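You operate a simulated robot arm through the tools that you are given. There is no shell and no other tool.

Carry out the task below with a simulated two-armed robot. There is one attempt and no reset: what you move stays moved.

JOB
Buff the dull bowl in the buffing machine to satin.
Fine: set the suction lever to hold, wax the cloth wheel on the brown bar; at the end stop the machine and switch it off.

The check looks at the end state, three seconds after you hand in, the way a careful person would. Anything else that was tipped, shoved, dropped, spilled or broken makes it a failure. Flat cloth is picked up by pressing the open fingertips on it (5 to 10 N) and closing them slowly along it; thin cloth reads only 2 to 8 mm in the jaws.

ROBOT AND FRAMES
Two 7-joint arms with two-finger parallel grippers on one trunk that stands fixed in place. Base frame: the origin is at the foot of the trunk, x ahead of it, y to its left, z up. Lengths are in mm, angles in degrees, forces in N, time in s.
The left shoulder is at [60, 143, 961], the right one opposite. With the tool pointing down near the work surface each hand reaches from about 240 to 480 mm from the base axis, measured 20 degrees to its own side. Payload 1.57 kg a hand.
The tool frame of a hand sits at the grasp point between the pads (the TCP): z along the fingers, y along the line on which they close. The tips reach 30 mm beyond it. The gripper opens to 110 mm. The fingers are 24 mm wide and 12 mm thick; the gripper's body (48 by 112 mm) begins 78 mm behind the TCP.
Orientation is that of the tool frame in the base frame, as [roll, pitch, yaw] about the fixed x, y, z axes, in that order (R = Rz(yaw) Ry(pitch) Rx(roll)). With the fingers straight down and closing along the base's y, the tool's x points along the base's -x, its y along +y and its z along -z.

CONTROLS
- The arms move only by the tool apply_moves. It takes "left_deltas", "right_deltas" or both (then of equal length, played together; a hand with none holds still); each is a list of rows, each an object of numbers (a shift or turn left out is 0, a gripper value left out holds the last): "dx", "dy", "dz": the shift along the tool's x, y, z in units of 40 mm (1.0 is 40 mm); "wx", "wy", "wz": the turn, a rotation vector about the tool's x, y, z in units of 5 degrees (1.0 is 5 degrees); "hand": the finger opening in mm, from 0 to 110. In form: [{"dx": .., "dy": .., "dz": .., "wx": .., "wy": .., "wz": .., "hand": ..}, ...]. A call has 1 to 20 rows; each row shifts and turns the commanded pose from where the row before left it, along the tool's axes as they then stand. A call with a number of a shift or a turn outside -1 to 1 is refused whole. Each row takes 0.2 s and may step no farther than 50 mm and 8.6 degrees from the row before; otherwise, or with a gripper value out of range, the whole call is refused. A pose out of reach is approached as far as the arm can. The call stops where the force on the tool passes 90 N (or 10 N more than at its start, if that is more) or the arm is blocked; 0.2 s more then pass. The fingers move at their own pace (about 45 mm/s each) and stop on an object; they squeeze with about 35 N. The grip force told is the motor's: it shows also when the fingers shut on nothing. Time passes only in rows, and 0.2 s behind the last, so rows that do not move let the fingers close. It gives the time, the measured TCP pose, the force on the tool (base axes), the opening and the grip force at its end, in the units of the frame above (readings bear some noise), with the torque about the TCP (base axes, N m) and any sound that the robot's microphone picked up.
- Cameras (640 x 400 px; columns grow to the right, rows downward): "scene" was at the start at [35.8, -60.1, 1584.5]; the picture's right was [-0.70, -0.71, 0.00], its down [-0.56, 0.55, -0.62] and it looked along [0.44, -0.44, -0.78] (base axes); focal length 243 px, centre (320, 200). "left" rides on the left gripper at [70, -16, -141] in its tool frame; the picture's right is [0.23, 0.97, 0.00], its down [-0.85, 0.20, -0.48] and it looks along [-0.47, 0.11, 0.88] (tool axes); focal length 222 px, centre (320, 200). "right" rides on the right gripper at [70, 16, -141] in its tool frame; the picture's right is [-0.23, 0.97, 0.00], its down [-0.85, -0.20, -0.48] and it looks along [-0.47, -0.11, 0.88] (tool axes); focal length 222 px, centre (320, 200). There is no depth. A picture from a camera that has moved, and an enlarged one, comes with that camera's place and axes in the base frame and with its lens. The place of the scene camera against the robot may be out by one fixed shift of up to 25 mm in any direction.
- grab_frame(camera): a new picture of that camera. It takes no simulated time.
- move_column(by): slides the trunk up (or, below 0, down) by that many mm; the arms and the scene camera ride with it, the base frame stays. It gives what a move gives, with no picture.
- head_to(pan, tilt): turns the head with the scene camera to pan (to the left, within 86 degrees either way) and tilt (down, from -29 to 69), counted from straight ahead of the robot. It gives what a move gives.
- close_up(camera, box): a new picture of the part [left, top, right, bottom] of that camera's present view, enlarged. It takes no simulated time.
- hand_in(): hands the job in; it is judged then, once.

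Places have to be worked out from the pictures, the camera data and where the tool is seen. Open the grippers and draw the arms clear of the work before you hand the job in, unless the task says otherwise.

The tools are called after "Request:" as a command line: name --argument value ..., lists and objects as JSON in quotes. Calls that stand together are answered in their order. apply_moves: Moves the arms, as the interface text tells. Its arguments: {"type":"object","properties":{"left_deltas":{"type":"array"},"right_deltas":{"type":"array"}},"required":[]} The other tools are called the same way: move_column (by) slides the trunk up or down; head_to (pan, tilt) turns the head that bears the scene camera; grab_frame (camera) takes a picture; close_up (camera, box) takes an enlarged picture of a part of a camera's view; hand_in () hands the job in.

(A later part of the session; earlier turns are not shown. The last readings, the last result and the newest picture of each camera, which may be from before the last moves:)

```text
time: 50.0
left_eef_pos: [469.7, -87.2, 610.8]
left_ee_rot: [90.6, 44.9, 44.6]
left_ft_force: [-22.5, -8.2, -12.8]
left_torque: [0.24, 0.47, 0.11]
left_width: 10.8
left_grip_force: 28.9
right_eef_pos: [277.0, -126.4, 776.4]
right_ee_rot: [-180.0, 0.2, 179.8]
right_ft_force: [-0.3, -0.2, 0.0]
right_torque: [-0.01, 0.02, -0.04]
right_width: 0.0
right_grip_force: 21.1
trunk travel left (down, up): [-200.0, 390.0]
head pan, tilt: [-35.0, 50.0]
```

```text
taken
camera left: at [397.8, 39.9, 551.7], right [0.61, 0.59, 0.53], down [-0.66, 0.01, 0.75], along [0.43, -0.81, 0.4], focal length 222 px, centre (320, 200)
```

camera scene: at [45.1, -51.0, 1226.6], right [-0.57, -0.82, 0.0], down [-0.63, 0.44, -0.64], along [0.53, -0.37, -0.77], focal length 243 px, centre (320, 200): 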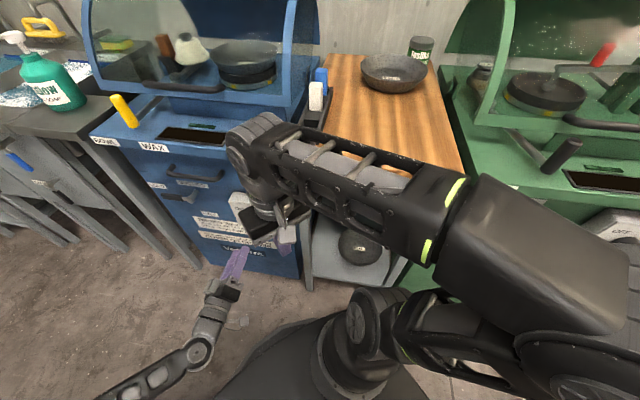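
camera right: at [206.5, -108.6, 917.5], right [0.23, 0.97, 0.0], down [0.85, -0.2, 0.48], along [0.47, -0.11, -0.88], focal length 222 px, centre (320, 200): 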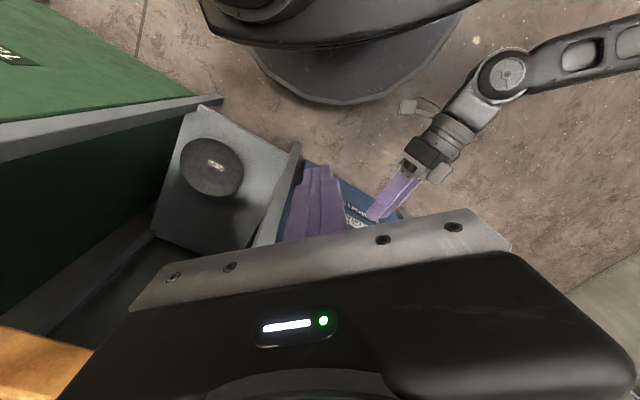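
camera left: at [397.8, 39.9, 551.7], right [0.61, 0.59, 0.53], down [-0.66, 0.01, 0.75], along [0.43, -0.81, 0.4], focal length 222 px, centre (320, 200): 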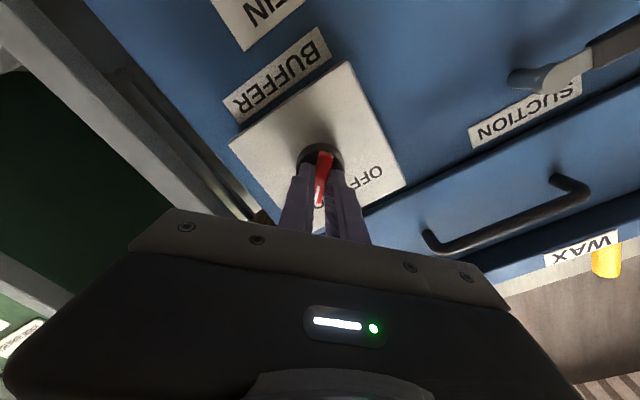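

The pointer is now at ON. I open the fingers and back away from the switch, then check the knob and display.

Request:
apply_moves --left_deltas '[{"hand": 40}, {"hand": 40}, {"hand": 40}, {"dz": -0.5}, {"dz": -0.8}, {"dz": -0.8}]'

Request:
grab_frame --camera "left"

Request:
grab_frame --camera "scene"

```text
time: 51.4
left_eef_pos: [428.7, -32.4, 600.5]
left_ee_rot: [90.3, 44.9, 44.7]
left_ft_force: [0.4, -0.1, -0.3]
left_torque: [-0.03, -0.02, -0.01]
left_width: 39.9
left_grip_force: 0.0
left hand out of reach, approached as far as the arm can: row 6
right_eef_pos: [277.5, -126.2, 775.8]
right_ee_rot: [-179.9, 0.0, 180.0]
right_ft_force: [-0.4, 0.0, 0.1]
right_torque: [0.02, -0.02, 0.04]
right_width: 0.0
right_grip_force: 21.3
trunk travel left (down, up): [-200.0, 390.0]
head pan, tilt: [-35.0, 50.0]
```

```text
taken
camera left: at [355.7, 96.6, 540.8], right [0.61, 0.59, 0.53], down [-0.66, 0.02, 0.75], along [0.44, -0.8, 0.4], focal length 222 px, centre (320, 200)
```

left: 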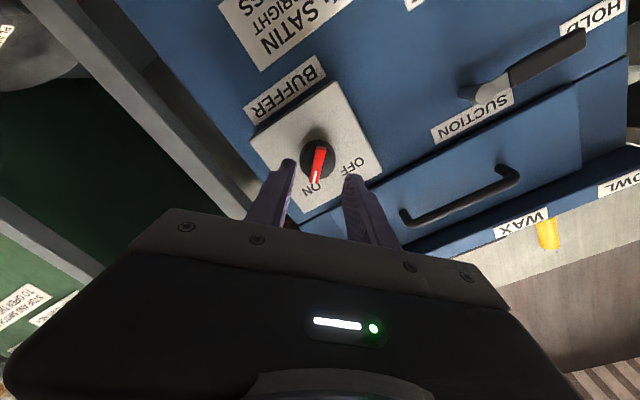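

```text
taken
camera scene: at [45.1, -51.0, 1226.5], right [-0.57, -0.82, 0.0], down [-0.63, 0.44, -0.64], along [0.53, -0.37, -0.77], focal length 243 px, centre (320, 200)
```

scene: 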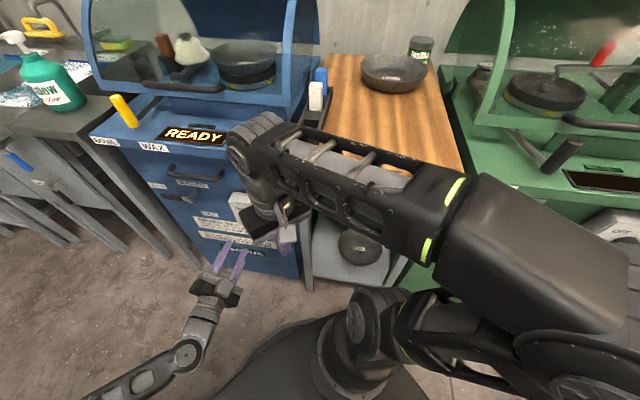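

The display reads READY, so the machine is powered. I turn the left hand level again and draw it back, then raise the trunk for the top controls.

Request:
apply_moves --left_deltas '[{"wz": -1}, {"wz": -1}, {"wz": -1}, {"wz": -1}, {"wz": -1}, {"wz": -1}, {"wz": -1}, {"wz": -1}, {"wz": -1}, {"dz": -0.5}]'

Request:
move_column --by 150

Request:
grab_frame --camera "scene"

Request:
grab_frame --camera "left"

```text
time: 53.6
left_eef_pos: [424.9, -19.5, 591.2]
left_ee_rot: [-156.2, 89.8, 158.3]
left_ft_force: [-0.7, 0.3, -0.9]
left_torque: [-0.01, -0.02, 0.01]
left_width: 40.0
left_grip_force: 0.0
left hand out of reach, approached as far as the arm can: row 10
right_eef_pos: [277.4, -126.2, 777.2]
right_ee_rot: [-180.0, 0.1, 180.0]
right_ft_force: [-0.1, -0.8, -0.8]
right_torque: [0.03, -0.02, -0.03]
right_width: 0.1
right_grip_force: 21.3
trunk travel left (down, up): [-200.0, 390.0]
head pan, tilt: [-35.0, 50.0]
```

```text
time: 55.4
left_eef_pos: [423.3, -19.8, 741.4]
left_ee_rot: [-171.3, 89.8, 143.1]
left_ft_force: [0.0, 0.0, 0.5]
left_torque: [-0.01, 0.0, -0.05]
left_width: 40.1
left_grip_force: 0.1
right_eef_pos: [276.9, -125.7, 925.6]
right_ee_rot: [-180.0, 0.1, 179.9]
right_ft_force: [0.2, 0.6, -0.2]
right_torque: [0.01, 0.02, -0.03]
right_width: 0.0
right_grip_force: 21.1
trunk travel left (down, up): [-350.0, 240.0]
head pan, tilt: [-35.0, 50.0]
```

```text
taken
camera scene: at [45.2, -50.9, 1376.5], right [-0.57, -0.82, 0.0], down [-0.63, 0.44, -0.64], along [0.53, -0.37, -0.77], focal length 243 px, centre (320, 200)
```

scene: 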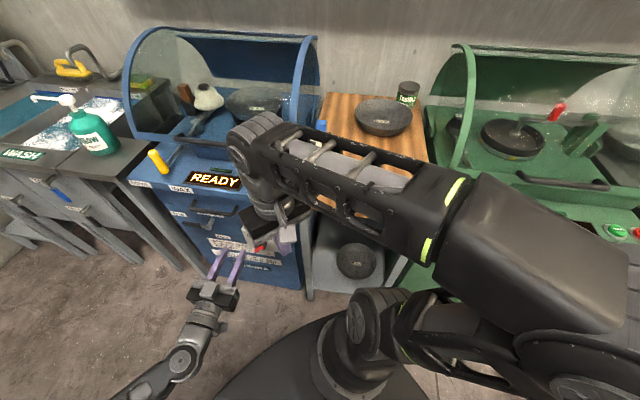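

```text
taken
camera left: at [313.2, 70.6, 672.6], right [0.69, 0.68, -0.23], down [-0.19, 0.48, 0.86], along [0.69, -0.55, 0.46], focal length 222 px, centre (320, 200)
```

left: 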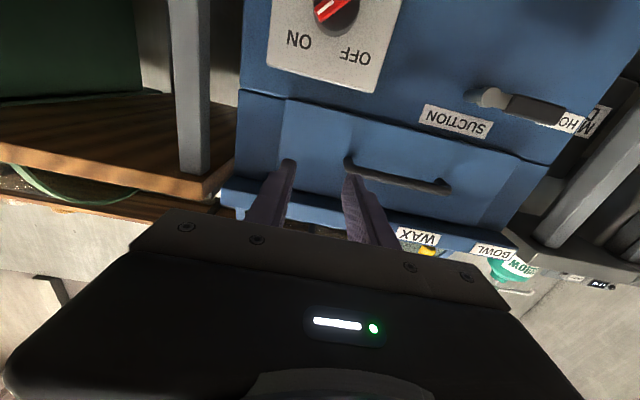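

Both hands are clear of the machine. I raise the trunk another 190 mm to bring the left hand to the yellow handle's height.

Request:
move_column --by 190

Request:
grab_frame --camera "scene"

Request:
grab_frame --camera "right"

```text
time: 57.4
left_eef_pos: [424.5, -19.6, 930.1]
left_ee_rot: [-171.5, 89.8, 143.0]
left_ft_force: [0.2, 0.1, -0.4]
left_torque: [-0.04, -0.01, 0.02]
left_width: 40.1
left_grip_force: 0.1
right_eef_pos: [276.6, -127.5, 1116.9]
right_ee_rot: [-180.0, 0.1, 179.9]
right_ft_force: [-0.1, 0.5, -0.2]
right_torque: [0.02, 0.0, 0.01]
right_width: 0.0
right_grip_force: 21.5
trunk travel left (down, up): [-540.0, 50.0]
head pan, tilt: [-35.0, 50.0]
```

```text
taken
camera scene: at [45.2, -50.9, 1566.5], right [-0.57, -0.82, 0.0], down [-0.63, 0.44, -0.64], along [0.53, -0.37, -0.77], focal length 243 px, centre (320, 200)
```

scene: 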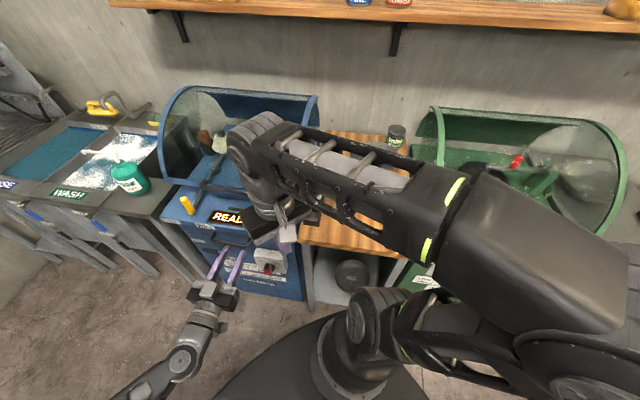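

```text
taken
camera right: at [207.2, -109.6, 1257.4], right [0.23, 0.97, 0.0], down [0.85, -0.2, 0.48], along [0.47, -0.11, -0.88], focal length 222 px, centre (320, 200)
```

right: 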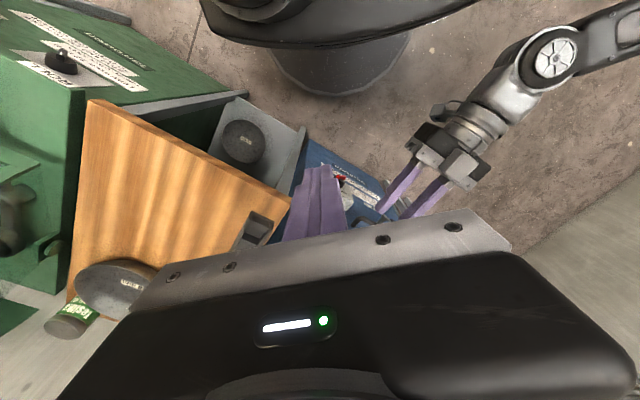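

Next I move the left hand sideways to face the yellow handle, opening the fingers to 60 mm as a fork.

Request:
apply_moves --left_deltas '[{"dy": 0.96, "hand": 60}, {"dy": 0.96}, {"dy": 0.96}, {"dy": 0.96}, {"dy": 0.96}, {"dy": 0.96}]'

Request:
grab_frame --camera "left"

Request:
grab_frame --camera "scene"

```text
time: 58.8
left_eef_pos: [590.3, 142.3, 933.0]
left_ee_rot: [170.7, 89.8, 125.3]
left_ft_force: [0.2, 0.5, 0.6]
left_torque: [-0.04, 0.01, 0.02]
left_width: 59.8
left_grip_force: 0.1
right_eef_pos: [277.6, -125.9, 1116.6]
right_ee_rot: [-180.0, 0.1, 179.8]
right_ft_force: [-0.1, 0.2, 1.1]
right_torque: [0.0, 0.02, 0.02]
right_width: 0.2
right_grip_force: 21.6
trunk travel left (down, up): [-540.0, 50.0]
head pan, tilt: [-35.0, 50.0]
```

```text
taken
camera left: at [479.1, 232.4, 863.0], right [0.69, 0.68, -0.23], down [-0.19, 0.48, 0.86], along [0.69, -0.55, 0.46], focal length 222 px, centre (320, 200)
```

left: 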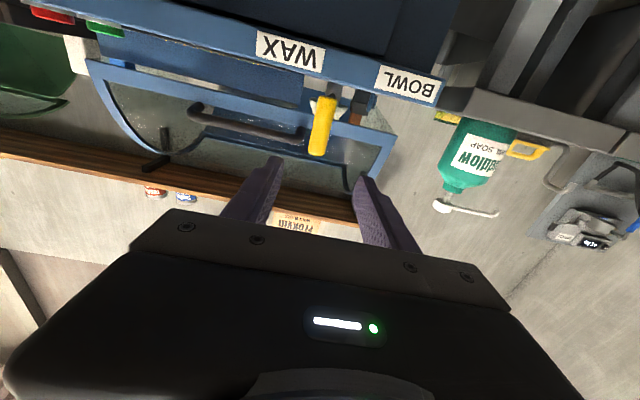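

```text
taken
camera scene: at [45.5, -50.8, 1566.5], right [-0.57, -0.82, 0.0], down [-0.63, 0.44, -0.64], along [0.53, -0.37, -0.77], focal length 243 px, centre (320, 200)
```

scene: 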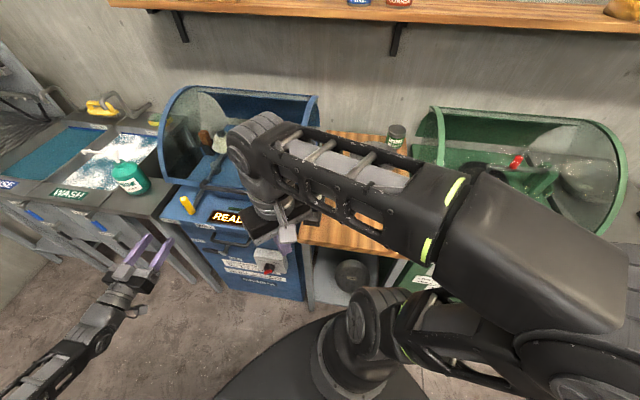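

The handle is at w≈521, m≈472, z 881–952, just as estimated. Before engaging it, I bring the right hand forward (high) and then tilt it 40° so it can reach START.

Request:
apply_moves --right_deltas '[{"dx": -0.9, "dy": -0.25}, {"dx": -0.9, "dy": -0.25}, {"dx": -0.9, "dy": -0.25}, {"dx": -0.9, "dy": -0.25}, {"wy": -1}, {"wy": -1}, {"wy": -1}, {"wy": -1}, {"wy": -1}, {"wy": -1}, {"wy": -1}, {"wy": -1}]'

Request:
grab_frame --camera "right"

Request:
grab_frame --camera "scene"

```text
time: 61.4
left_eef_pos: [587.8, 141.4, 932.2]
left_ee_rot: [-174.1, 89.7, 140.5]
left_ft_force: [-0.1, 0.5, -0.2]
left_torque: [-0.01, 0.02, 0.01]
left_width: 59.9
left_grip_force: 0.0
right_eef_pos: [421.1, -165.8, 1117.0]
right_ee_rot: [-180.0, 40.2, 179.8]
right_ft_force: [0.5, -0.2, 0.5]
right_torque: [0.01, 0.02, -0.02]
right_width: 0.0
right_grip_force: 21.2
trunk travel left (down, up): [-540.0, 50.0]
head pan, tilt: [-35.0, 50.0]
```

```text
taken
camera right: at [276.5, -149.7, 1180.1], right [0.18, 0.97, 0.15], down [0.34, -0.2, 0.92], along [0.92, -0.11, -0.37], focal length 222 px, centre (320, 200)
```

right: 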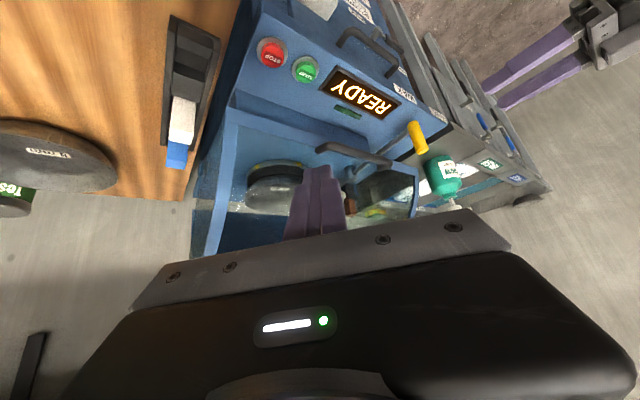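

```text
taken
camera scene: at [44.8, -50.8, 1566.6], right [-0.57, -0.82, 0.0], down [-0.63, 0.44, -0.64], along [0.53, -0.37, -0.77], focal length 243 px, centre (320, 200)
```

scene: 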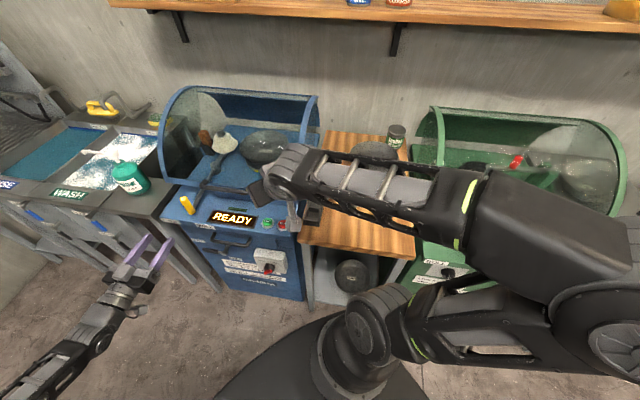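

START comes out at about (522, -169, 865) and STOP at (484, -210, 865). I lower the right fingertips to hover about 45 mm above START.

Request:
apply_moves --right_deltas '[{"dx": 0.22, "dz": 0.97, "dy": -0.016}, {"dx": 0.22, "dz": 0.97, "dy": -0.016}, {"dx": 0.22, "dz": 0.97, "dy": -0.016}, {"dx": 0.22, "dz": 0.97, "dy": -0.016}, {"dx": 0.22, "dz": 0.97, "dy": -0.016}]'

Request:
grab_frame --camera "right"

Request:
grab_frame --camera "scene"

```text
time: 62.6
left_eef_pos: [590.6, 142.3, 930.6]
left_ee_rot: [-169.0, 89.7, 145.5]
left_ft_force: [-0.2, 0.3, 0.0]
left_torque: [0.0, 0.02, 0.01]
left_width: 60.2
left_grip_force: 0.0
right_eef_pos: [512.8, -169.8, 937.8]
right_ee_rot: [179.9, 40.1, 179.7]
right_ft_force: [0.0, 0.2, -0.2]
right_torque: [0.0, 0.02, 0.07]
right_width: 0.0
right_grip_force: 20.9
trunk travel left (down, up): [-540.0, 50.0]
head pan, tilt: [-35.0, 50.0]
```

```text
taken
camera right: at [368.5, -152.7, 1001.0], right [0.18, 0.97, 0.15], down [0.35, -0.2, 0.92], along [0.92, -0.11, -0.37], focal length 222 px, centre (320, 200)
```

right: 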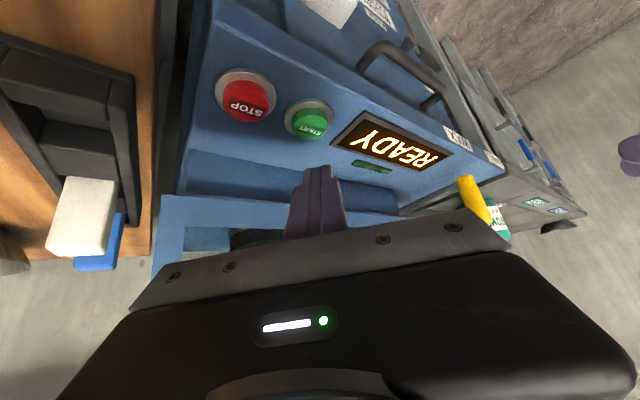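

```text
taken
camera scene: at [46.2, -51.2, 1566.5], right [-0.57, -0.82, 0.0], down [-0.63, 0.44, -0.64], along [0.53, -0.37, -0.77], focal length 243 px, centre (320, 200)
```

scene: 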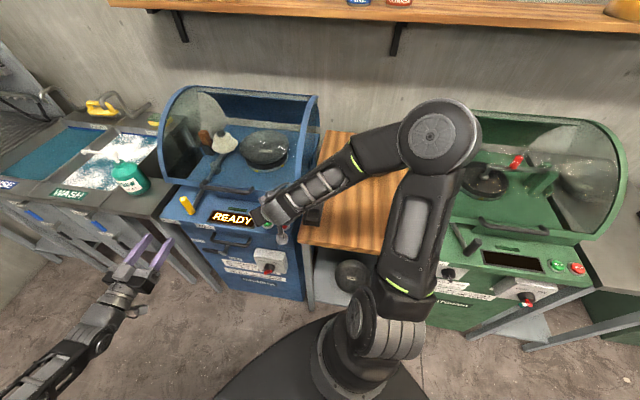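

Both hands are well placed. First I slide the left fork around the yellow handle without touching it, then look.

Request:
apply_moves --left_deltas '[{"dy": 0.07, "dx": 0.06, "dz": 0.8}, {"dz": 0.8}, {"dz": 0.8}]'

Request:
grab_frame --camera "left"

Request:
close_up --camera "scene" --box '[100, 140, 300, 265]'

```text
time: 63.4
left_eef_pos: [657.9, 74.8, 928.4]
left_ee_rot: [-163.2, 89.6, 151.3]
left_ft_force: [0.3, 0.3, 0.4]
left_torque: [0.01, 0.03, 0.03]
left_width: 60.2
left_grip_force: 0.0
right_eef_pos: [513.4, -169.4, 937.8]
right_ee_rot: [179.9, 40.1, 179.8]
right_ft_force: [-0.4, -0.1, -0.2]
right_torque: [0.01, -0.01, -0.05]
right_width: 0.0
right_grip_force: 21.4
trunk travel left (down, up): [-540.0, 50.0]
head pan, tilt: [-35.0, 50.0]
```

```text
taken
camera left: at [547.2, 165.2, 859.6], right [0.69, 0.68, -0.23], down [-0.19, 0.48, 0.86], along [0.7, -0.55, 0.46], focal length 222 px, centre (320, 200)
```

left: 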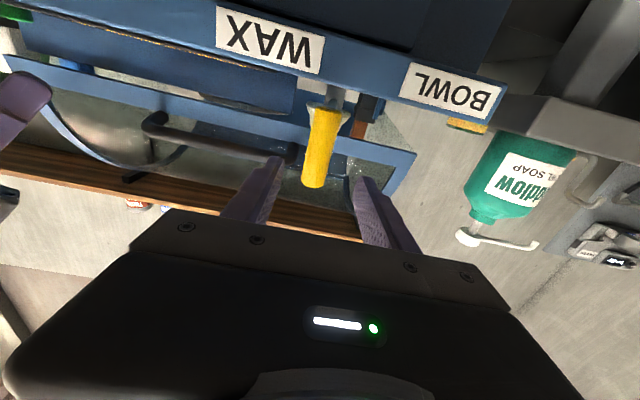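

```text
3.20 times, centred on (200, 202) of scene
camera zoom: at [45.8, -51.3, 1566.5], right [-0.57, -0.82, 0.0], down [-0.63, 0.44, -0.64], along [0.53, -0.37, -0.77], focal length 779 px, centre (704, 192)
```

zoom: 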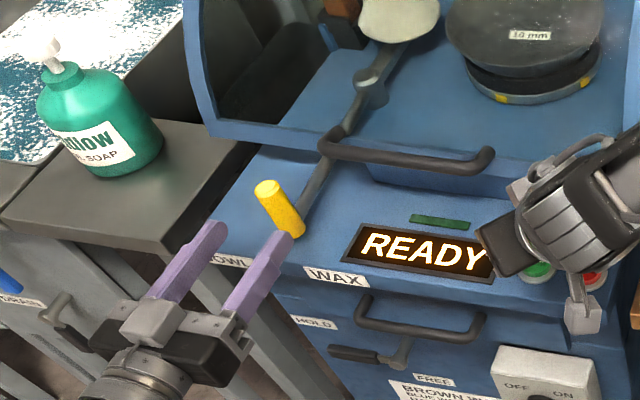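

The handle lies centred between the fingers. I advance the last 43 mm so the fork straddles it.

Request:
apply_moves --left_deltas '[{"dz": 0.54, "dy": 0.03}, {"dz": 0.54, "dy": 0.03}]'

Request:
grab_frame --camera "left"

Request:
close_up --camera "scene" --box '[100, 140, 300, 265]'

```text
time: 64.0
left_eef_pos: [688.7, 45.2, 927.9]
left_ee_rot: [-166.4, 89.9, 148.1]
left_ft_force: [-0.9, -0.3, -0.4]
left_torque: [0.0, 0.02, -0.02]
left_width: 60.0
left_grip_force: 0.1
right_eef_pos: [511.9, -169.1, 937.3]
right_ee_rot: [180.0, 40.1, 179.9]
right_ft_force: [0.3, 0.4, -0.3]
right_torque: [0.02, -0.02, 0.0]
right_width: 0.3
right_grip_force: 20.8
trunk travel left (down, up): [-540.0, 50.0]
head pan, tilt: [-35.0, 50.0]
```

```text
taken
camera left: at [578.3, 136.0, 859.4], right [0.69, 0.68, -0.23], down [-0.19, 0.48, 0.86], along [0.69, -0.55, 0.46], focal length 222 px, centre (320, 200)
```

left: 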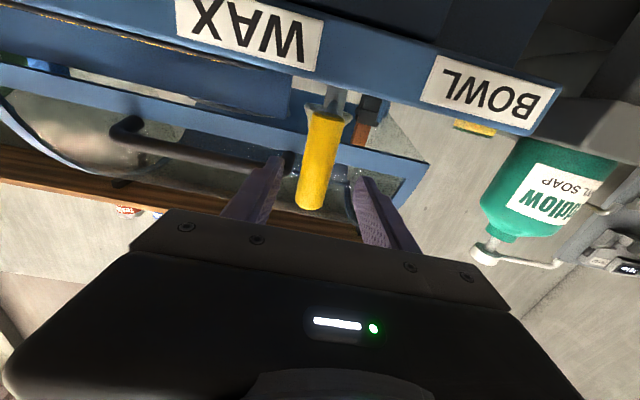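

```text
3.20 times, centred on (200, 202) of scene
camera zoom: at [45.5, -51.2, 1566.5], right [-0.57, -0.82, 0.0], down [-0.63, 0.44, -0.64], along [0.53, -0.37, -0.77], focal length 779 px, centre (704, 192)
```

zoom: 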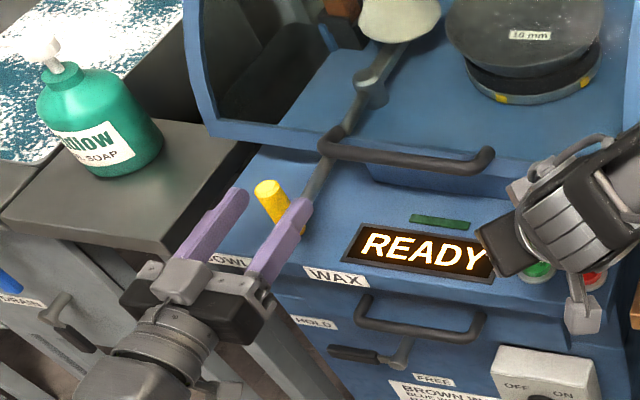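

The fork straddles the handle. Now the right hand goes straight down toward START, stopping just above it.

Request:
apply_moves --right_deltas '[{"dx": 0.28, "dz": 0.335}, {"dx": 0.28, "dz": 0.335}]'

Request:
grab_frame --camera "right"

Request:
close_up --camera "right" --box '[200, 80, 440, 230]'

```text
time: 64.6
left_eef_pos: [688.3, 45.5, 928.3]
left_ee_rot: [-169.3, 89.7, 145.2]
left_ft_force: [1.4, -1.0, 0.5]
left_torque: [0.01, 0.0, 0.0]
left_width: 60.0
left_grip_force: 0.1
right_eef_pos: [512.8, -168.8, 903.6]
right_ee_rot: [-180.0, 40.2, 179.8]
right_ft_force: [0.4, 0.3, -0.4]
right_torque: [0.0, 0.02, -0.01]
right_width: 0.0
right_grip_force: 20.8
trunk travel left (down, up): [-540.0, 50.0]
head pan, tilt: [-35.0, 50.0]
```

```text
taken
camera right: at [368.4, -152.8, 967.0], right [0.18, 0.97, 0.15], down [0.35, -0.2, 0.92], along [0.92, -0.11, -0.37], focal length 222 px, centre (320, 200)
```

right: 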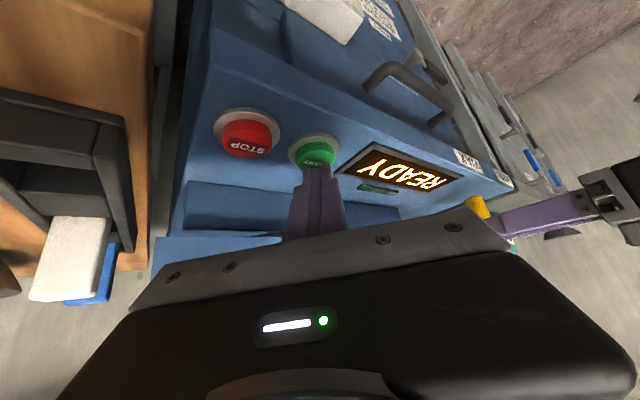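

```text
2.67 times, centred on (320, 155) of right
camera zoom: at [368.4, -152.8, 967.0], right [0.18, 0.97, 0.15], down [0.35, -0.2, 0.92], along [0.92, -0.11, -0.37], focal length 592 px, centre (320, 320)
```

zoom: 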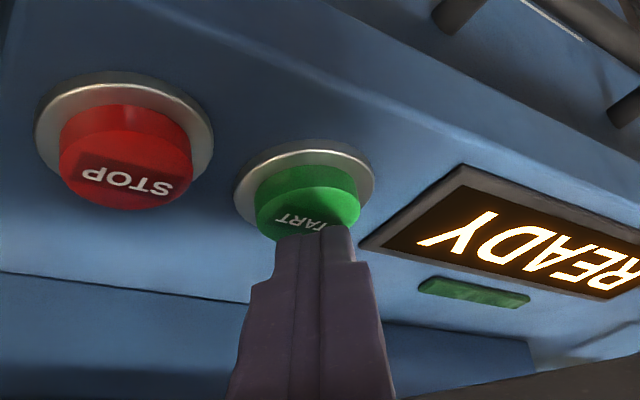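

The fingertip is right above START's centre, about 5 mm off. I press down in 3 mm steps.

Request:
apply_moves --right_deltas '[{"dx": 0.048, "dz": 0.057}, {"dx": 0.048, "dz": 0.057}, {"dx": 0.048, "dz": 0.057}]'

Request:
close_up --camera "right" --box '[200, 80, 440, 230]'

```text
time: 65.4
left_eef_pos: [687.2, 46.3, 929.2]
left_ee_rot: [-177.6, 89.8, 137.0]
left_ft_force: [-0.8, -0.3, 0.2]
left_torque: [0.0, -0.01, -0.03]
left_width: 60.1
left_grip_force: 0.0
right_eef_pos: [512.3, -168.6, 897.1]
right_ee_rot: [-179.9, 40.4, 180.0]
right_ft_force: [-1.5, -0.6, 14.8]
right_torque: [-0.05, -0.11, 0.0]
right_width: 0.0
right_grip_force: 21.2
trunk travel left (down, up): [-540.0, 50.0]
head pan, tilt: [-35.0, 50.0]
heard: click
```

```text
2.67 times, centred on (320, 155) of right
camera zoom: at [368.1, -152.9, 960.1], right [0.17, 0.97, 0.15], down [0.34, -0.2, 0.92], along [0.92, -0.11, -0.37], focal length 592 px, centre (320, 320)
```

zoom: 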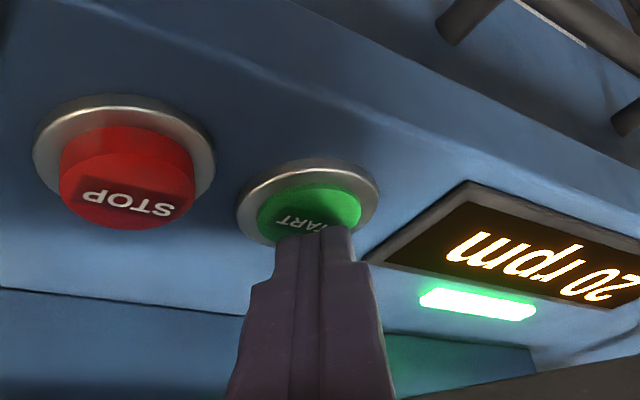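

START clicked and the display shows an rpm value. I lift off and move the right fingertips to hover over STOP.

Request:
apply_moves --right_deltas '[{"dx": -0.45, "dz": -0.536}, {"dx": 0.335, "dz": -0.28, "dy": -0.525}, {"dx": 0.335, "dz": -0.28, "dy": -0.525}]'

Request:
grab_frame --camera "right"

Request:
close_up --camera "scene" --box '[140, 80, 320, 250]'

```text
time: 66.2
left_eef_pos: [688.2, 45.8, 927.2]
left_ee_rot: [-175.4, 89.8, 139.3]
left_ft_force: [0.2, 0.2, -0.3]
left_torque: [0.0, 0.0, 0.01]
left_width: 60.2
left_grip_force: 0.1
right_eef_pos: [478.0, -210.7, 923.8]
right_ee_rot: [179.9, 40.1, 179.9]
right_ft_force: [-0.2, 0.2, -0.3]
right_torque: [-0.03, -0.02, -0.01]
right_width: 0.0
right_grip_force: 21.3
trunk travel left (down, up): [-540.0, 50.0]
head pan, tilt: [-35.0, 50.0]
```

```text
taken
camera right: at [333.4, -195.0, 986.5], right [0.18, 0.97, 0.15], down [0.35, -0.2, 0.92], along [0.92, -0.11, -0.37], focal length 222 px, centre (320, 200)
```

right: 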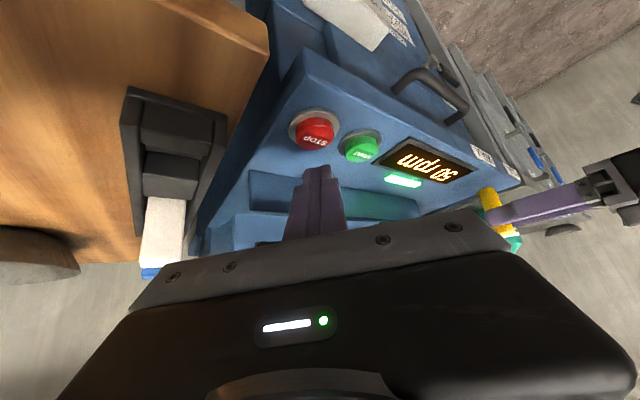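

```text
2.35 times, centred on (230, 165) of scene
camera zoom: at [44.6, -50.9, 1566.5], right [-0.57, -0.82, 0.0], down [-0.63, 0.44, -0.64], along [0.53, -0.37, -0.77], focal length 572 px, centre (532, 282)
```

zoom: 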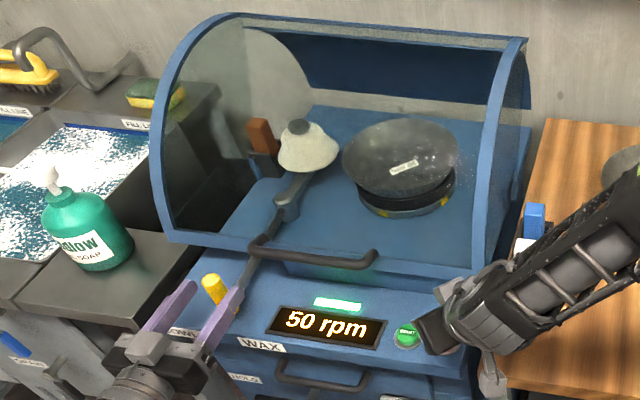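

The machine is running and spinning up (50 rpm). I push the yellow handle right toward WAX in small steps.

Request:
apply_moves --left_deltas '[{"dy": -0.2}, {"dy": -0.2}, {"dy": -0.2}, {"dy": -0.2, "dz": 0.03}, {"dy": -0.2, "dz": 0.03}, {"dy": -0.2, "dz": 0.04}]'

Request:
close_up --camera "scene" --box '[140, 80, 320, 250]'

Request:
grab_frame --camera "left"

```text
time: 67.6
left_eef_pos: [658.5, 9.8, 928.7]
left_ee_rot: [-172.5, 89.8, 142.1]
left_ft_force: [1.7, 1.2, 0.3]
left_torque: [0.01, -0.02, 0.02]
left_width: 61.2
left_grip_force: 0.5
right_eef_pos: [477.5, -211.9, 923.0]
right_ee_rot: [180.0, 40.1, 179.8]
right_ft_force: [0.4, -0.7, 0.1]
right_torque: [-0.01, 0.01, 0.0]
right_width: 0.0
right_grip_force: 21.6
trunk travel left (down, up): [-540.0, 50.0]
head pan, tilt: [-35.0, 50.0]
```

```text
2.35 times, centred on (230, 165) of scene
camera zoom: at [45.3, -50.9, 1566.5], right [-0.57, -0.82, 0.0], down [-0.63, 0.44, -0.64], along [0.53, -0.37, -0.77], focal length 572 px, centre (532, 282)
```

zoom: 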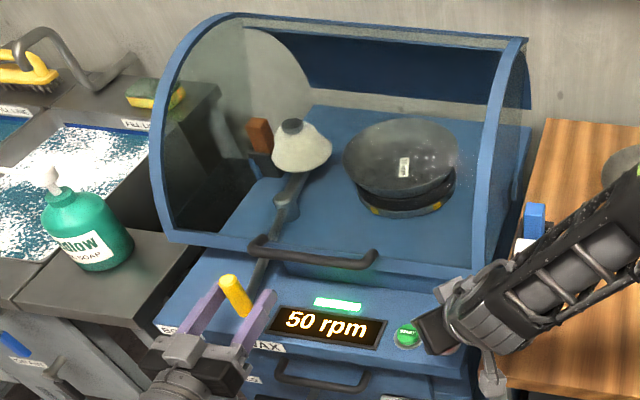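

```text
taken
camera left: at [547.8, 100.0, 859.7], right [0.69, 0.68, -0.23], down [-0.19, 0.48, 0.86], along [0.69, -0.55, 0.46], focal length 222 px, centre (320, 200)
```

left: 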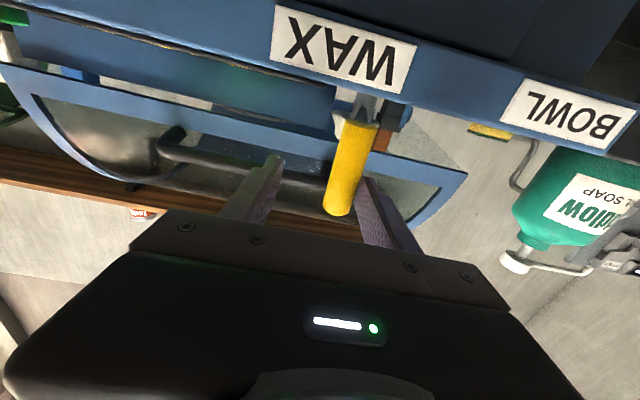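

The wheel swings left toward the brown bar with very little force. I keep pushing toward the WAX label.

Request:
apply_moves --left_deltas '[{"dy": -0.15, "dz": 0.04}, {"dy": -0.15, "dz": 0.04}, {"dy": -0.15, "dz": 0.04}, {"dy": -0.15, "dz": 0.04}]'

Request:
close_up --camera "scene" --box '[140, 80, 320, 250]'

Request:
close_up --camera "scene" --box '[200, 100, 300, 160]'

```text
time: 68.6
left_eef_pos: [649.6, -4.5, 928.6]
left_ee_rot: [-134.1, 89.9, -179.1]
left_ft_force: [9.4, 26.0, 1.6]
left_torque: [0.28, -0.17, 0.96]
left_width: 81.9
left_grip_force: 12.5
right_eef_pos: [479.3, -209.5, 924.2]
right_ee_rot: [-179.9, 40.1, 180.0]
right_ft_force: [-0.3, -0.2, 0.8]
right_torque: [-0.01, -0.02, -0.02]
right_width: 0.0
right_grip_force: 21.2
trunk travel left (down, up): [-540.0, 50.0]
head pan, tilt: [-35.0, 50.0]
```

```text
2.35 times, centred on (230, 165) of scene
camera zoom: at [46.4, -47.0, 1566.6], right [-0.57, -0.82, 0.0], down [-0.63, 0.44, -0.64], along [0.53, -0.37, -0.77], focal length 572 px, centre (532, 282)
```

zoom: 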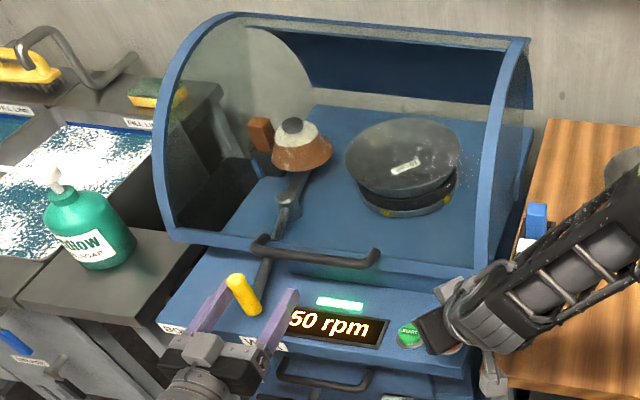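

```text
6.40 times, centred on (250, 130) of scene
camera zoom: at [46.4, -47.0, 1566.6], right [-0.57, -0.82, 0.0], down [-0.63, 0.44, -0.64], along [0.53, -0.37, -0.77], focal length 1557 px, centre (768, 648)
```

zoom: 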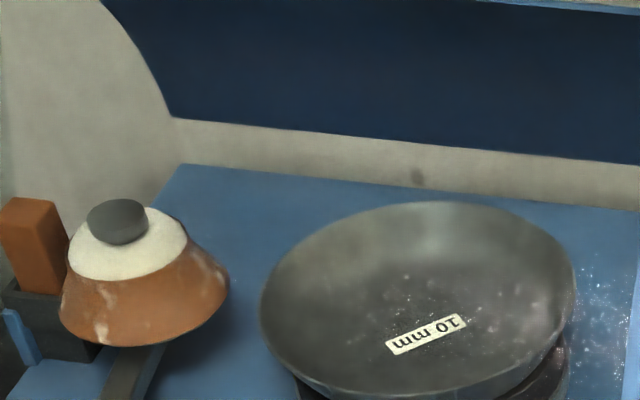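

The wheel is against the brown bar and already turning brown, with some pale streaks. I hold it there briefly to finish the coating.

Request:
apply_moves --left_deltas '[{}, {}, {}]'

Request:
close_up --camera "scene" --box '[200, 100, 300, 160]'

Request:
close_up --camera "scene" --box '[190, 190, 310, 250]'

```text
time: 69.4
left_eef_pos: [648.2, -6.6, 927.5]
left_ee_rot: [-140.9, 89.8, 174.1]
left_ft_force: [11.0, 26.9, 3.0]
left_torque: [0.28, -0.06, 0.94]
left_width: 83.4
left_grip_force: 12.9
right_eef_pos: [478.8, -209.0, 924.0]
right_ee_rot: [-179.8, 40.2, 180.0]
right_ft_force: [-0.3, 0.3, -0.9]
right_torque: [-0.04, -0.01, 0.01]
right_width: 0.1
right_grip_force: 21.6
trunk travel left (down, up): [-540.0, 50.0]
head pan, tilt: [-35.0, 50.0]
```

```text
6.40 times, centred on (250, 130) of scene
camera zoom: at [46.5, -47.5, 1566.6], right [-0.57, -0.82, 0.0], down [-0.63, 0.44, -0.64], along [0.53, -0.37, -0.77], focal length 1557 px, centre (768, 648)
```

zoom: 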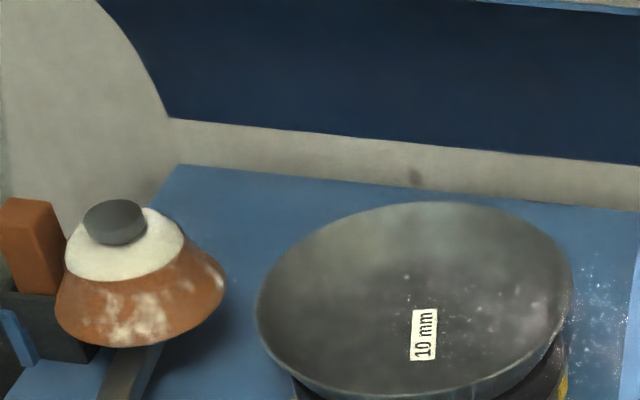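

```text
5.33 times, centred on (250, 220) of scene
camera zoom: at [46.5, -47.5, 1566.6], right [-0.57, -0.82, 0.0], down [-0.63, 0.44, -0.64], along [0.53, -0.37, -0.77], focal length 1298 px, centre (693, 93)
```

zoom: 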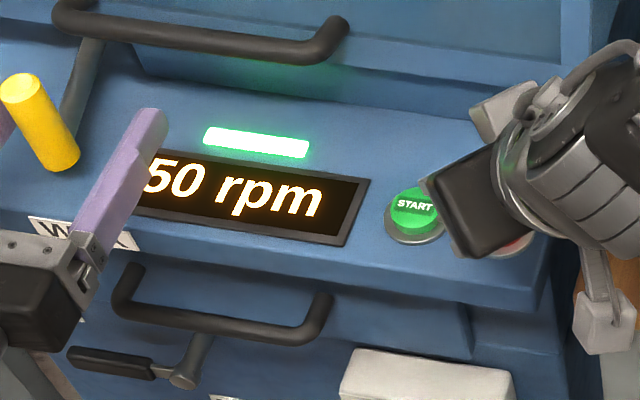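

The coating shows some pale patches still; I hold a bit longer and compare.

Request:
apply_moves --left_deltas '[{}, {}, {}, {}, {}, {}]'

Request:
close_up --camera "scene" --box '[200, 100, 300, 160]'

```text
time: 70.8
left_eef_pos: [648.8, -6.5, 927.3]
left_ee_rot: [-133.1, 89.9, -178.2]
left_ft_force: [11.0, 25.5, 3.9]
left_torque: [0.17, -0.22, 0.86]
left_width: 83.6
left_grip_force: 13.3
right_eef_pos: [479.9, -209.4, 923.8]
right_ee_rot: [-179.8, 40.1, -180.0]
right_ft_force: [-0.7, 0.5, -0.1]
right_torque: [-0.04, 0.03, -0.02]
right_width: 0.0
right_grip_force: 20.8
trunk travel left (down, up): [-540.0, 50.0]
head pan, tilt: [-35.0, 50.0]
```

```text
6.40 times, centred on (250, 130) of scene
camera zoom: at [46.5, -47.5, 1566.6], right [-0.57, -0.82, 0.0], down [-0.63, 0.44, -0.64], along [0.53, -0.37, -0.77], focal length 1557 px, centre (768, 648)
```

zoom: 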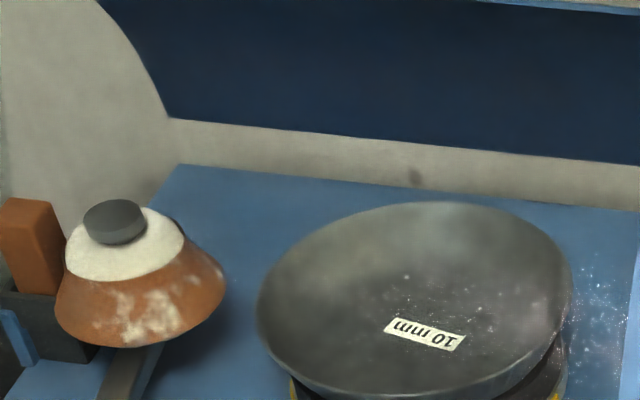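

The coverage no longer changes, so the wheel is waxed. Now I swing the handle back left through the middle toward BOWL, in steps.

Request:
apply_moves --left_deltas '[{"dy": 0.25}, {"dy": 0.25}, {"dy": 0.25}, {"dy": 0.25}, {"dy": 0.25}, {"dy": 0.25}, {"dy": 0.25}, {"dy": 0.25}]'

Request:
close_up --camera "scene" --box '[140, 80, 320, 250]'

Request:
grab_frame --camera "left"

```text
time: 72.6
left_eef_pos: [703.9, 44.1, 928.2]
left_ee_rot: [-176.6, 89.7, 137.8]
left_ft_force: [0.2, -0.3, 0.1]
left_torque: [0.01, 0.0, -0.01]
left_width: 60.3
left_grip_force: 0.0
right_eef_pos: [477.9, -211.6, 923.7]
right_ee_rot: [179.9, 40.1, 179.9]
right_ft_force: [0.2, 0.3, 0.2]
right_torque: [-0.01, 0.0, 0.0]
right_width: 0.2
right_grip_force: 21.0
trunk travel left (down, up): [-540.0, 50.0]
head pan, tilt: [-35.0, 50.0]
```

```text
2.35 times, centred on (230, 165) of scene
camera zoom: at [45.3, -50.8, 1566.5], right [-0.57, -0.82, 0.0], down [-0.63, 0.44, -0.64], along [0.53, -0.37, -0.77], focal length 572 px, centre (532, 282)
```

zoom: 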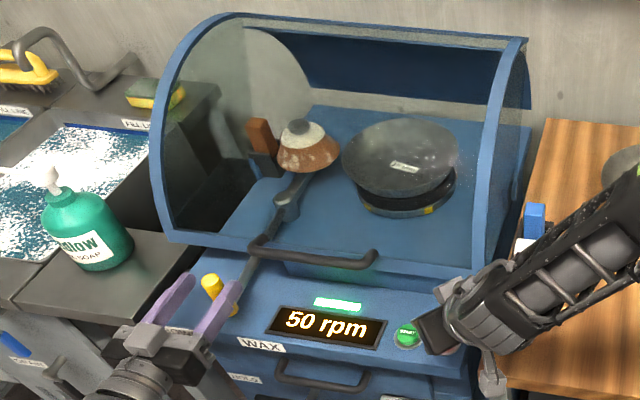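

```text
taken
camera left: at [591.9, 134.9, 859.7], right [0.69, 0.68, -0.23], down [-0.19, 0.48, 0.86], along [0.69, -0.55, 0.46], focal length 222 px, centre (320, 200)
```

left: 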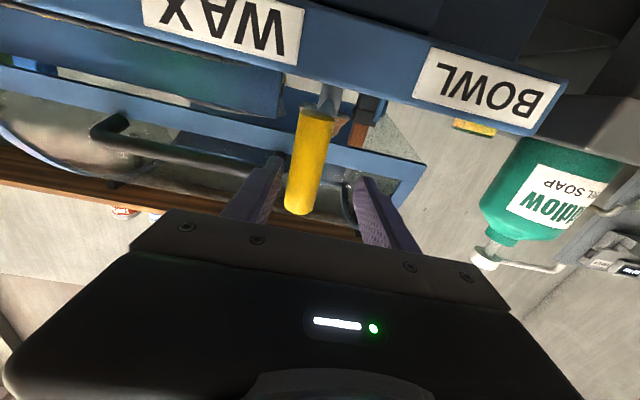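

The wheel is back mid-way, coated brown. I go on pushing left toward BOWL in smaller steps, watching the force.

Request:
apply_moves --left_deltas '[{"dy": 0.2}, {"dy": 0.2}, {"dy": 0.2}, {"dy": 0.2}]'

Request:
close_up --camera "scene" --box '[140, 80, 320, 250]'

```text
time: 73.6
left_eef_pos: [725.2, 66.7, 929.1]
left_ee_rot: [-164.3, 89.6, 150.3]
left_ft_force: [-0.4, -2.4, 0.0]
left_torque: [0.03, -0.04, -0.01]
left_width: 61.3
left_grip_force: 1.1
right_eef_pos: [478.1, -212.2, 923.3]
right_ee_rot: [-180.0, 40.2, 179.9]
right_ft_force: [-1.2, 0.1, 0.1]
right_torque: [0.01, 0.02, 0.0]
right_width: 0.1
right_grip_force: 21.4
trunk travel left (down, up): [-540.0, 50.0]
head pan, tilt: [-35.0, 50.0]
```

```text
2.35 times, centred on (230, 165) of scene
camera zoom: at [45.2, -51.2, 1566.5], right [-0.57, -0.82, 0.0], down [-0.63, 0.44, -0.64], along [0.53, -0.37, -0.77], focal length 572 px, centre (532, 282)
```

zoom: 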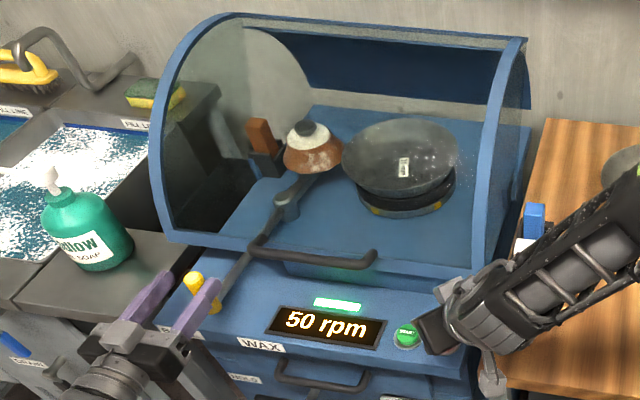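

The wheel is about to touch the bowl. I push a little more until it bears on the bowl.

Request:
apply_moves --left_deltas '[{"dy": 0.2}, {"dy": 0.2}, {"dy": 0.2}]'

Request:
close_up --camera "scene" --box '[140, 80, 320, 250]'

Request:
close_up --camera "scene" --box '[200, 100, 300, 160]'

```text
time: 74.4
left_eef_pos: [737.2, 86.2, 931.0]
left_ee_rot: [178.8, 89.8, 133.3]
left_ft_force: [-1.3, -2.3, -1.0]
left_torque: [0.0, -0.02, -0.03]
left_width: 62.1
left_grip_force: 1.2
left hand out of reach, approached as far as the arm can: row 1, 3
right_eef_pos: [478.0, -211.5, 923.8]
right_ee_rot: [179.9, 40.1, 179.9]
right_ft_force: [0.1, -0.9, -0.3]
right_torque: [0.0, 0.03, 0.01]
right_width: 0.0
right_grip_force: 21.4
trunk travel left (down, up): [-540.0, 50.0]
head pan, tilt: [-35.0, 50.0]
```

```text
2.35 times, centred on (230, 165) of scene
camera zoom: at [45.2, -51.2, 1566.5], right [-0.57, -0.82, 0.0], down [-0.63, 0.44, -0.64], along [0.53, -0.37, -0.77], focal length 572 px, centre (532, 282)
```

zoom: 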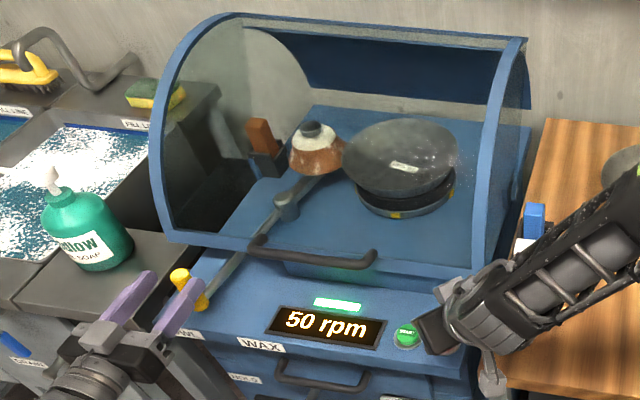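

```text
6.40 times, centred on (250, 130) of scene
camera zoom: at [45.2, -51.2, 1566.5], right [-0.57, -0.82, 0.0], down [-0.63, 0.44, -0.64], along [0.53, -0.37, -0.77], focal length 1557 px, centre (768, 648)
```

zoom: 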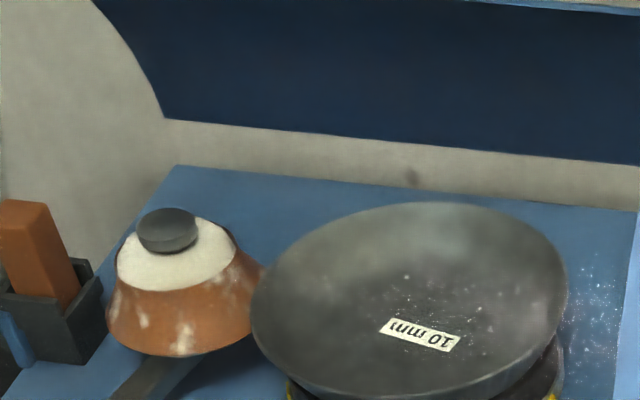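

The arm is at its reach limit here, with the handle 17 mm right of the fork's centre. I narrow the fingers, which pushes the handle further left without moving the arm.

Request:
apply_moves --left_deltas '[{"hand": 50}, {"hand": 42}, {"hand": 36}, {}]'

Request:
close_up --camera "scene" --box '[140, 80, 320, 250]'

Request:
close_up --camera "scene" --box '[200, 100, 300, 160]'

Request:
grab_frame --camera "left"

```text
time: 75.4
left_eef_pos: [735.6, 86.0, 930.8]
left_ee_rot: [-176.9, 89.8, 137.7]
left_ft_force: [-0.7, -3.0, 0.1]
left_torque: [0.04, -0.01, -0.06]
left_width: 38.5
left_grip_force: 1.3
right_eef_pos: [479.0, -212.8, 923.3]
right_ee_rot: [-180.0, 40.1, 179.9]
right_ft_force: [0.0, 0.2, 0.1]
right_torque: [0.0, -0.01, -0.01]
right_width: 0.1
right_grip_force: 21.4
trunk travel left (down, up): [-540.0, 50.0]
head pan, tilt: [-35.0, 50.0]
```

```text
2.35 times, centred on (230, 165) of scene
camera zoom: at [45.1, -51.3, 1566.5], right [-0.57, -0.82, 0.0], down [-0.63, 0.44, -0.64], along [0.53, -0.37, -0.77], focal length 572 px, centre (532, 282)
```

zoom: 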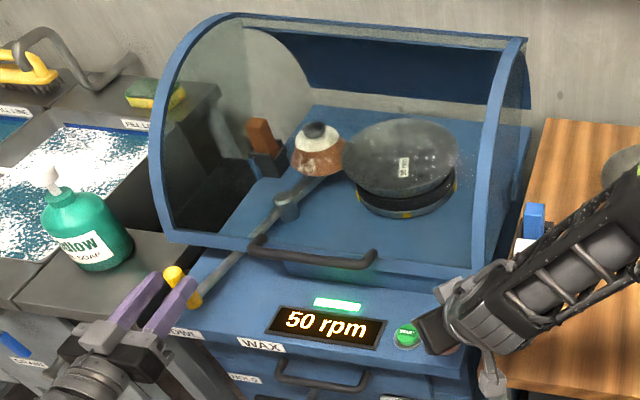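

```text
6.40 times, centred on (250, 130) of scene
camera zoom: at [45.1, -51.3, 1566.5], right [-0.57, -0.82, 0.0], down [-0.63, 0.44, -0.64], along [0.53, -0.37, -0.77], focal length 1557 px, centre (768, 648)
```

zoom: 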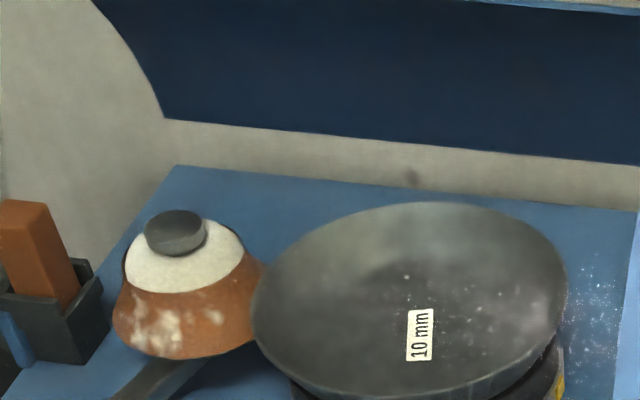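

```text
taken
camera left: at [624.9, 177.2, 861.9], right [0.69, 0.68, -0.23], down [-0.19, 0.48, 0.86], along [0.69, -0.55, 0.46], focal length 222 px, centre (320, 200)
```

left: 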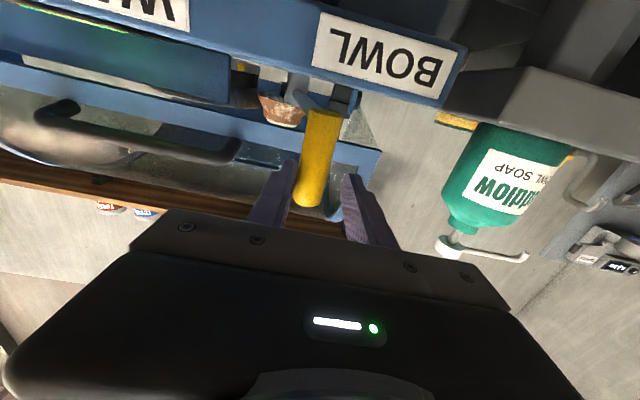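

The wheel is at the rim but the force is only ~3 N. I close the fingers onto the handle to bring it further left.

Request:
apply_moves --left_deltas '[{"hand": 30}, {"hand": 24}, {"hand": 20}, {}]'

Request:
close_up --camera "scene" --box '[140, 80, 320, 250]'

Request:
close_up --camera "scene" --box '[200, 100, 300, 160]'

```text
time: 76.4
left_eef_pos: [736.9, 86.6, 930.8]
left_ee_rot: [-179.9, 89.8, 134.7]
left_ft_force: [-1.3, -3.1, 0.3]
left_torque: [0.2, -0.3, -0.01]
left_width: 23.8
left_grip_force: 26.8
right_eef_pos: [478.9, -211.7, 923.8]
right_ee_rot: [180.0, 40.1, 179.9]
right_ft_force: [1.5, 0.4, 0.0]
right_torque: [0.02, -0.02, 0.02]
right_width: 0.0
right_grip_force: 21.8
trunk travel left (down, up): [-540.0, 50.0]
head pan, tilt: [-35.0, 50.0]
```

```text
2.35 times, centred on (230, 165) of scene
camera zoom: at [45.1, -51.4, 1566.5], right [-0.57, -0.82, 0.0], down [-0.63, 0.44, -0.64], along [0.53, -0.37, -0.77], focal length 572 px, centre (532, 282)
```

zoom: 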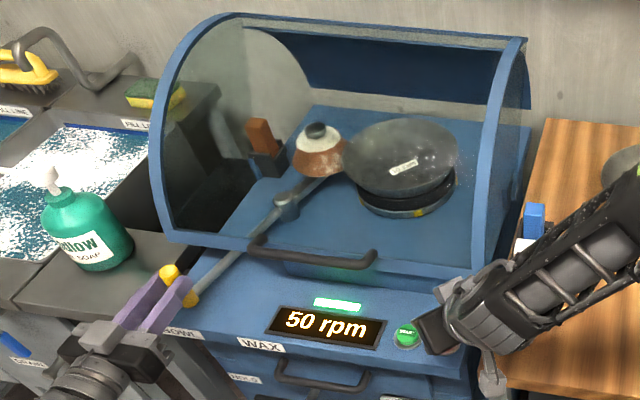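

```text
6.40 times, centred on (250, 130) of scene
camera zoom: at [45.1, -51.4, 1566.5], right [-0.57, -0.82, 0.0], down [-0.63, 0.44, -0.64], along [0.53, -0.37, -0.77], focal length 1557 px, centre (768, 648)
```

zoom: 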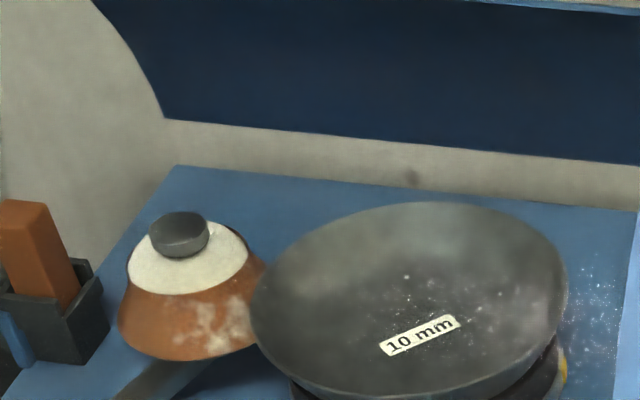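

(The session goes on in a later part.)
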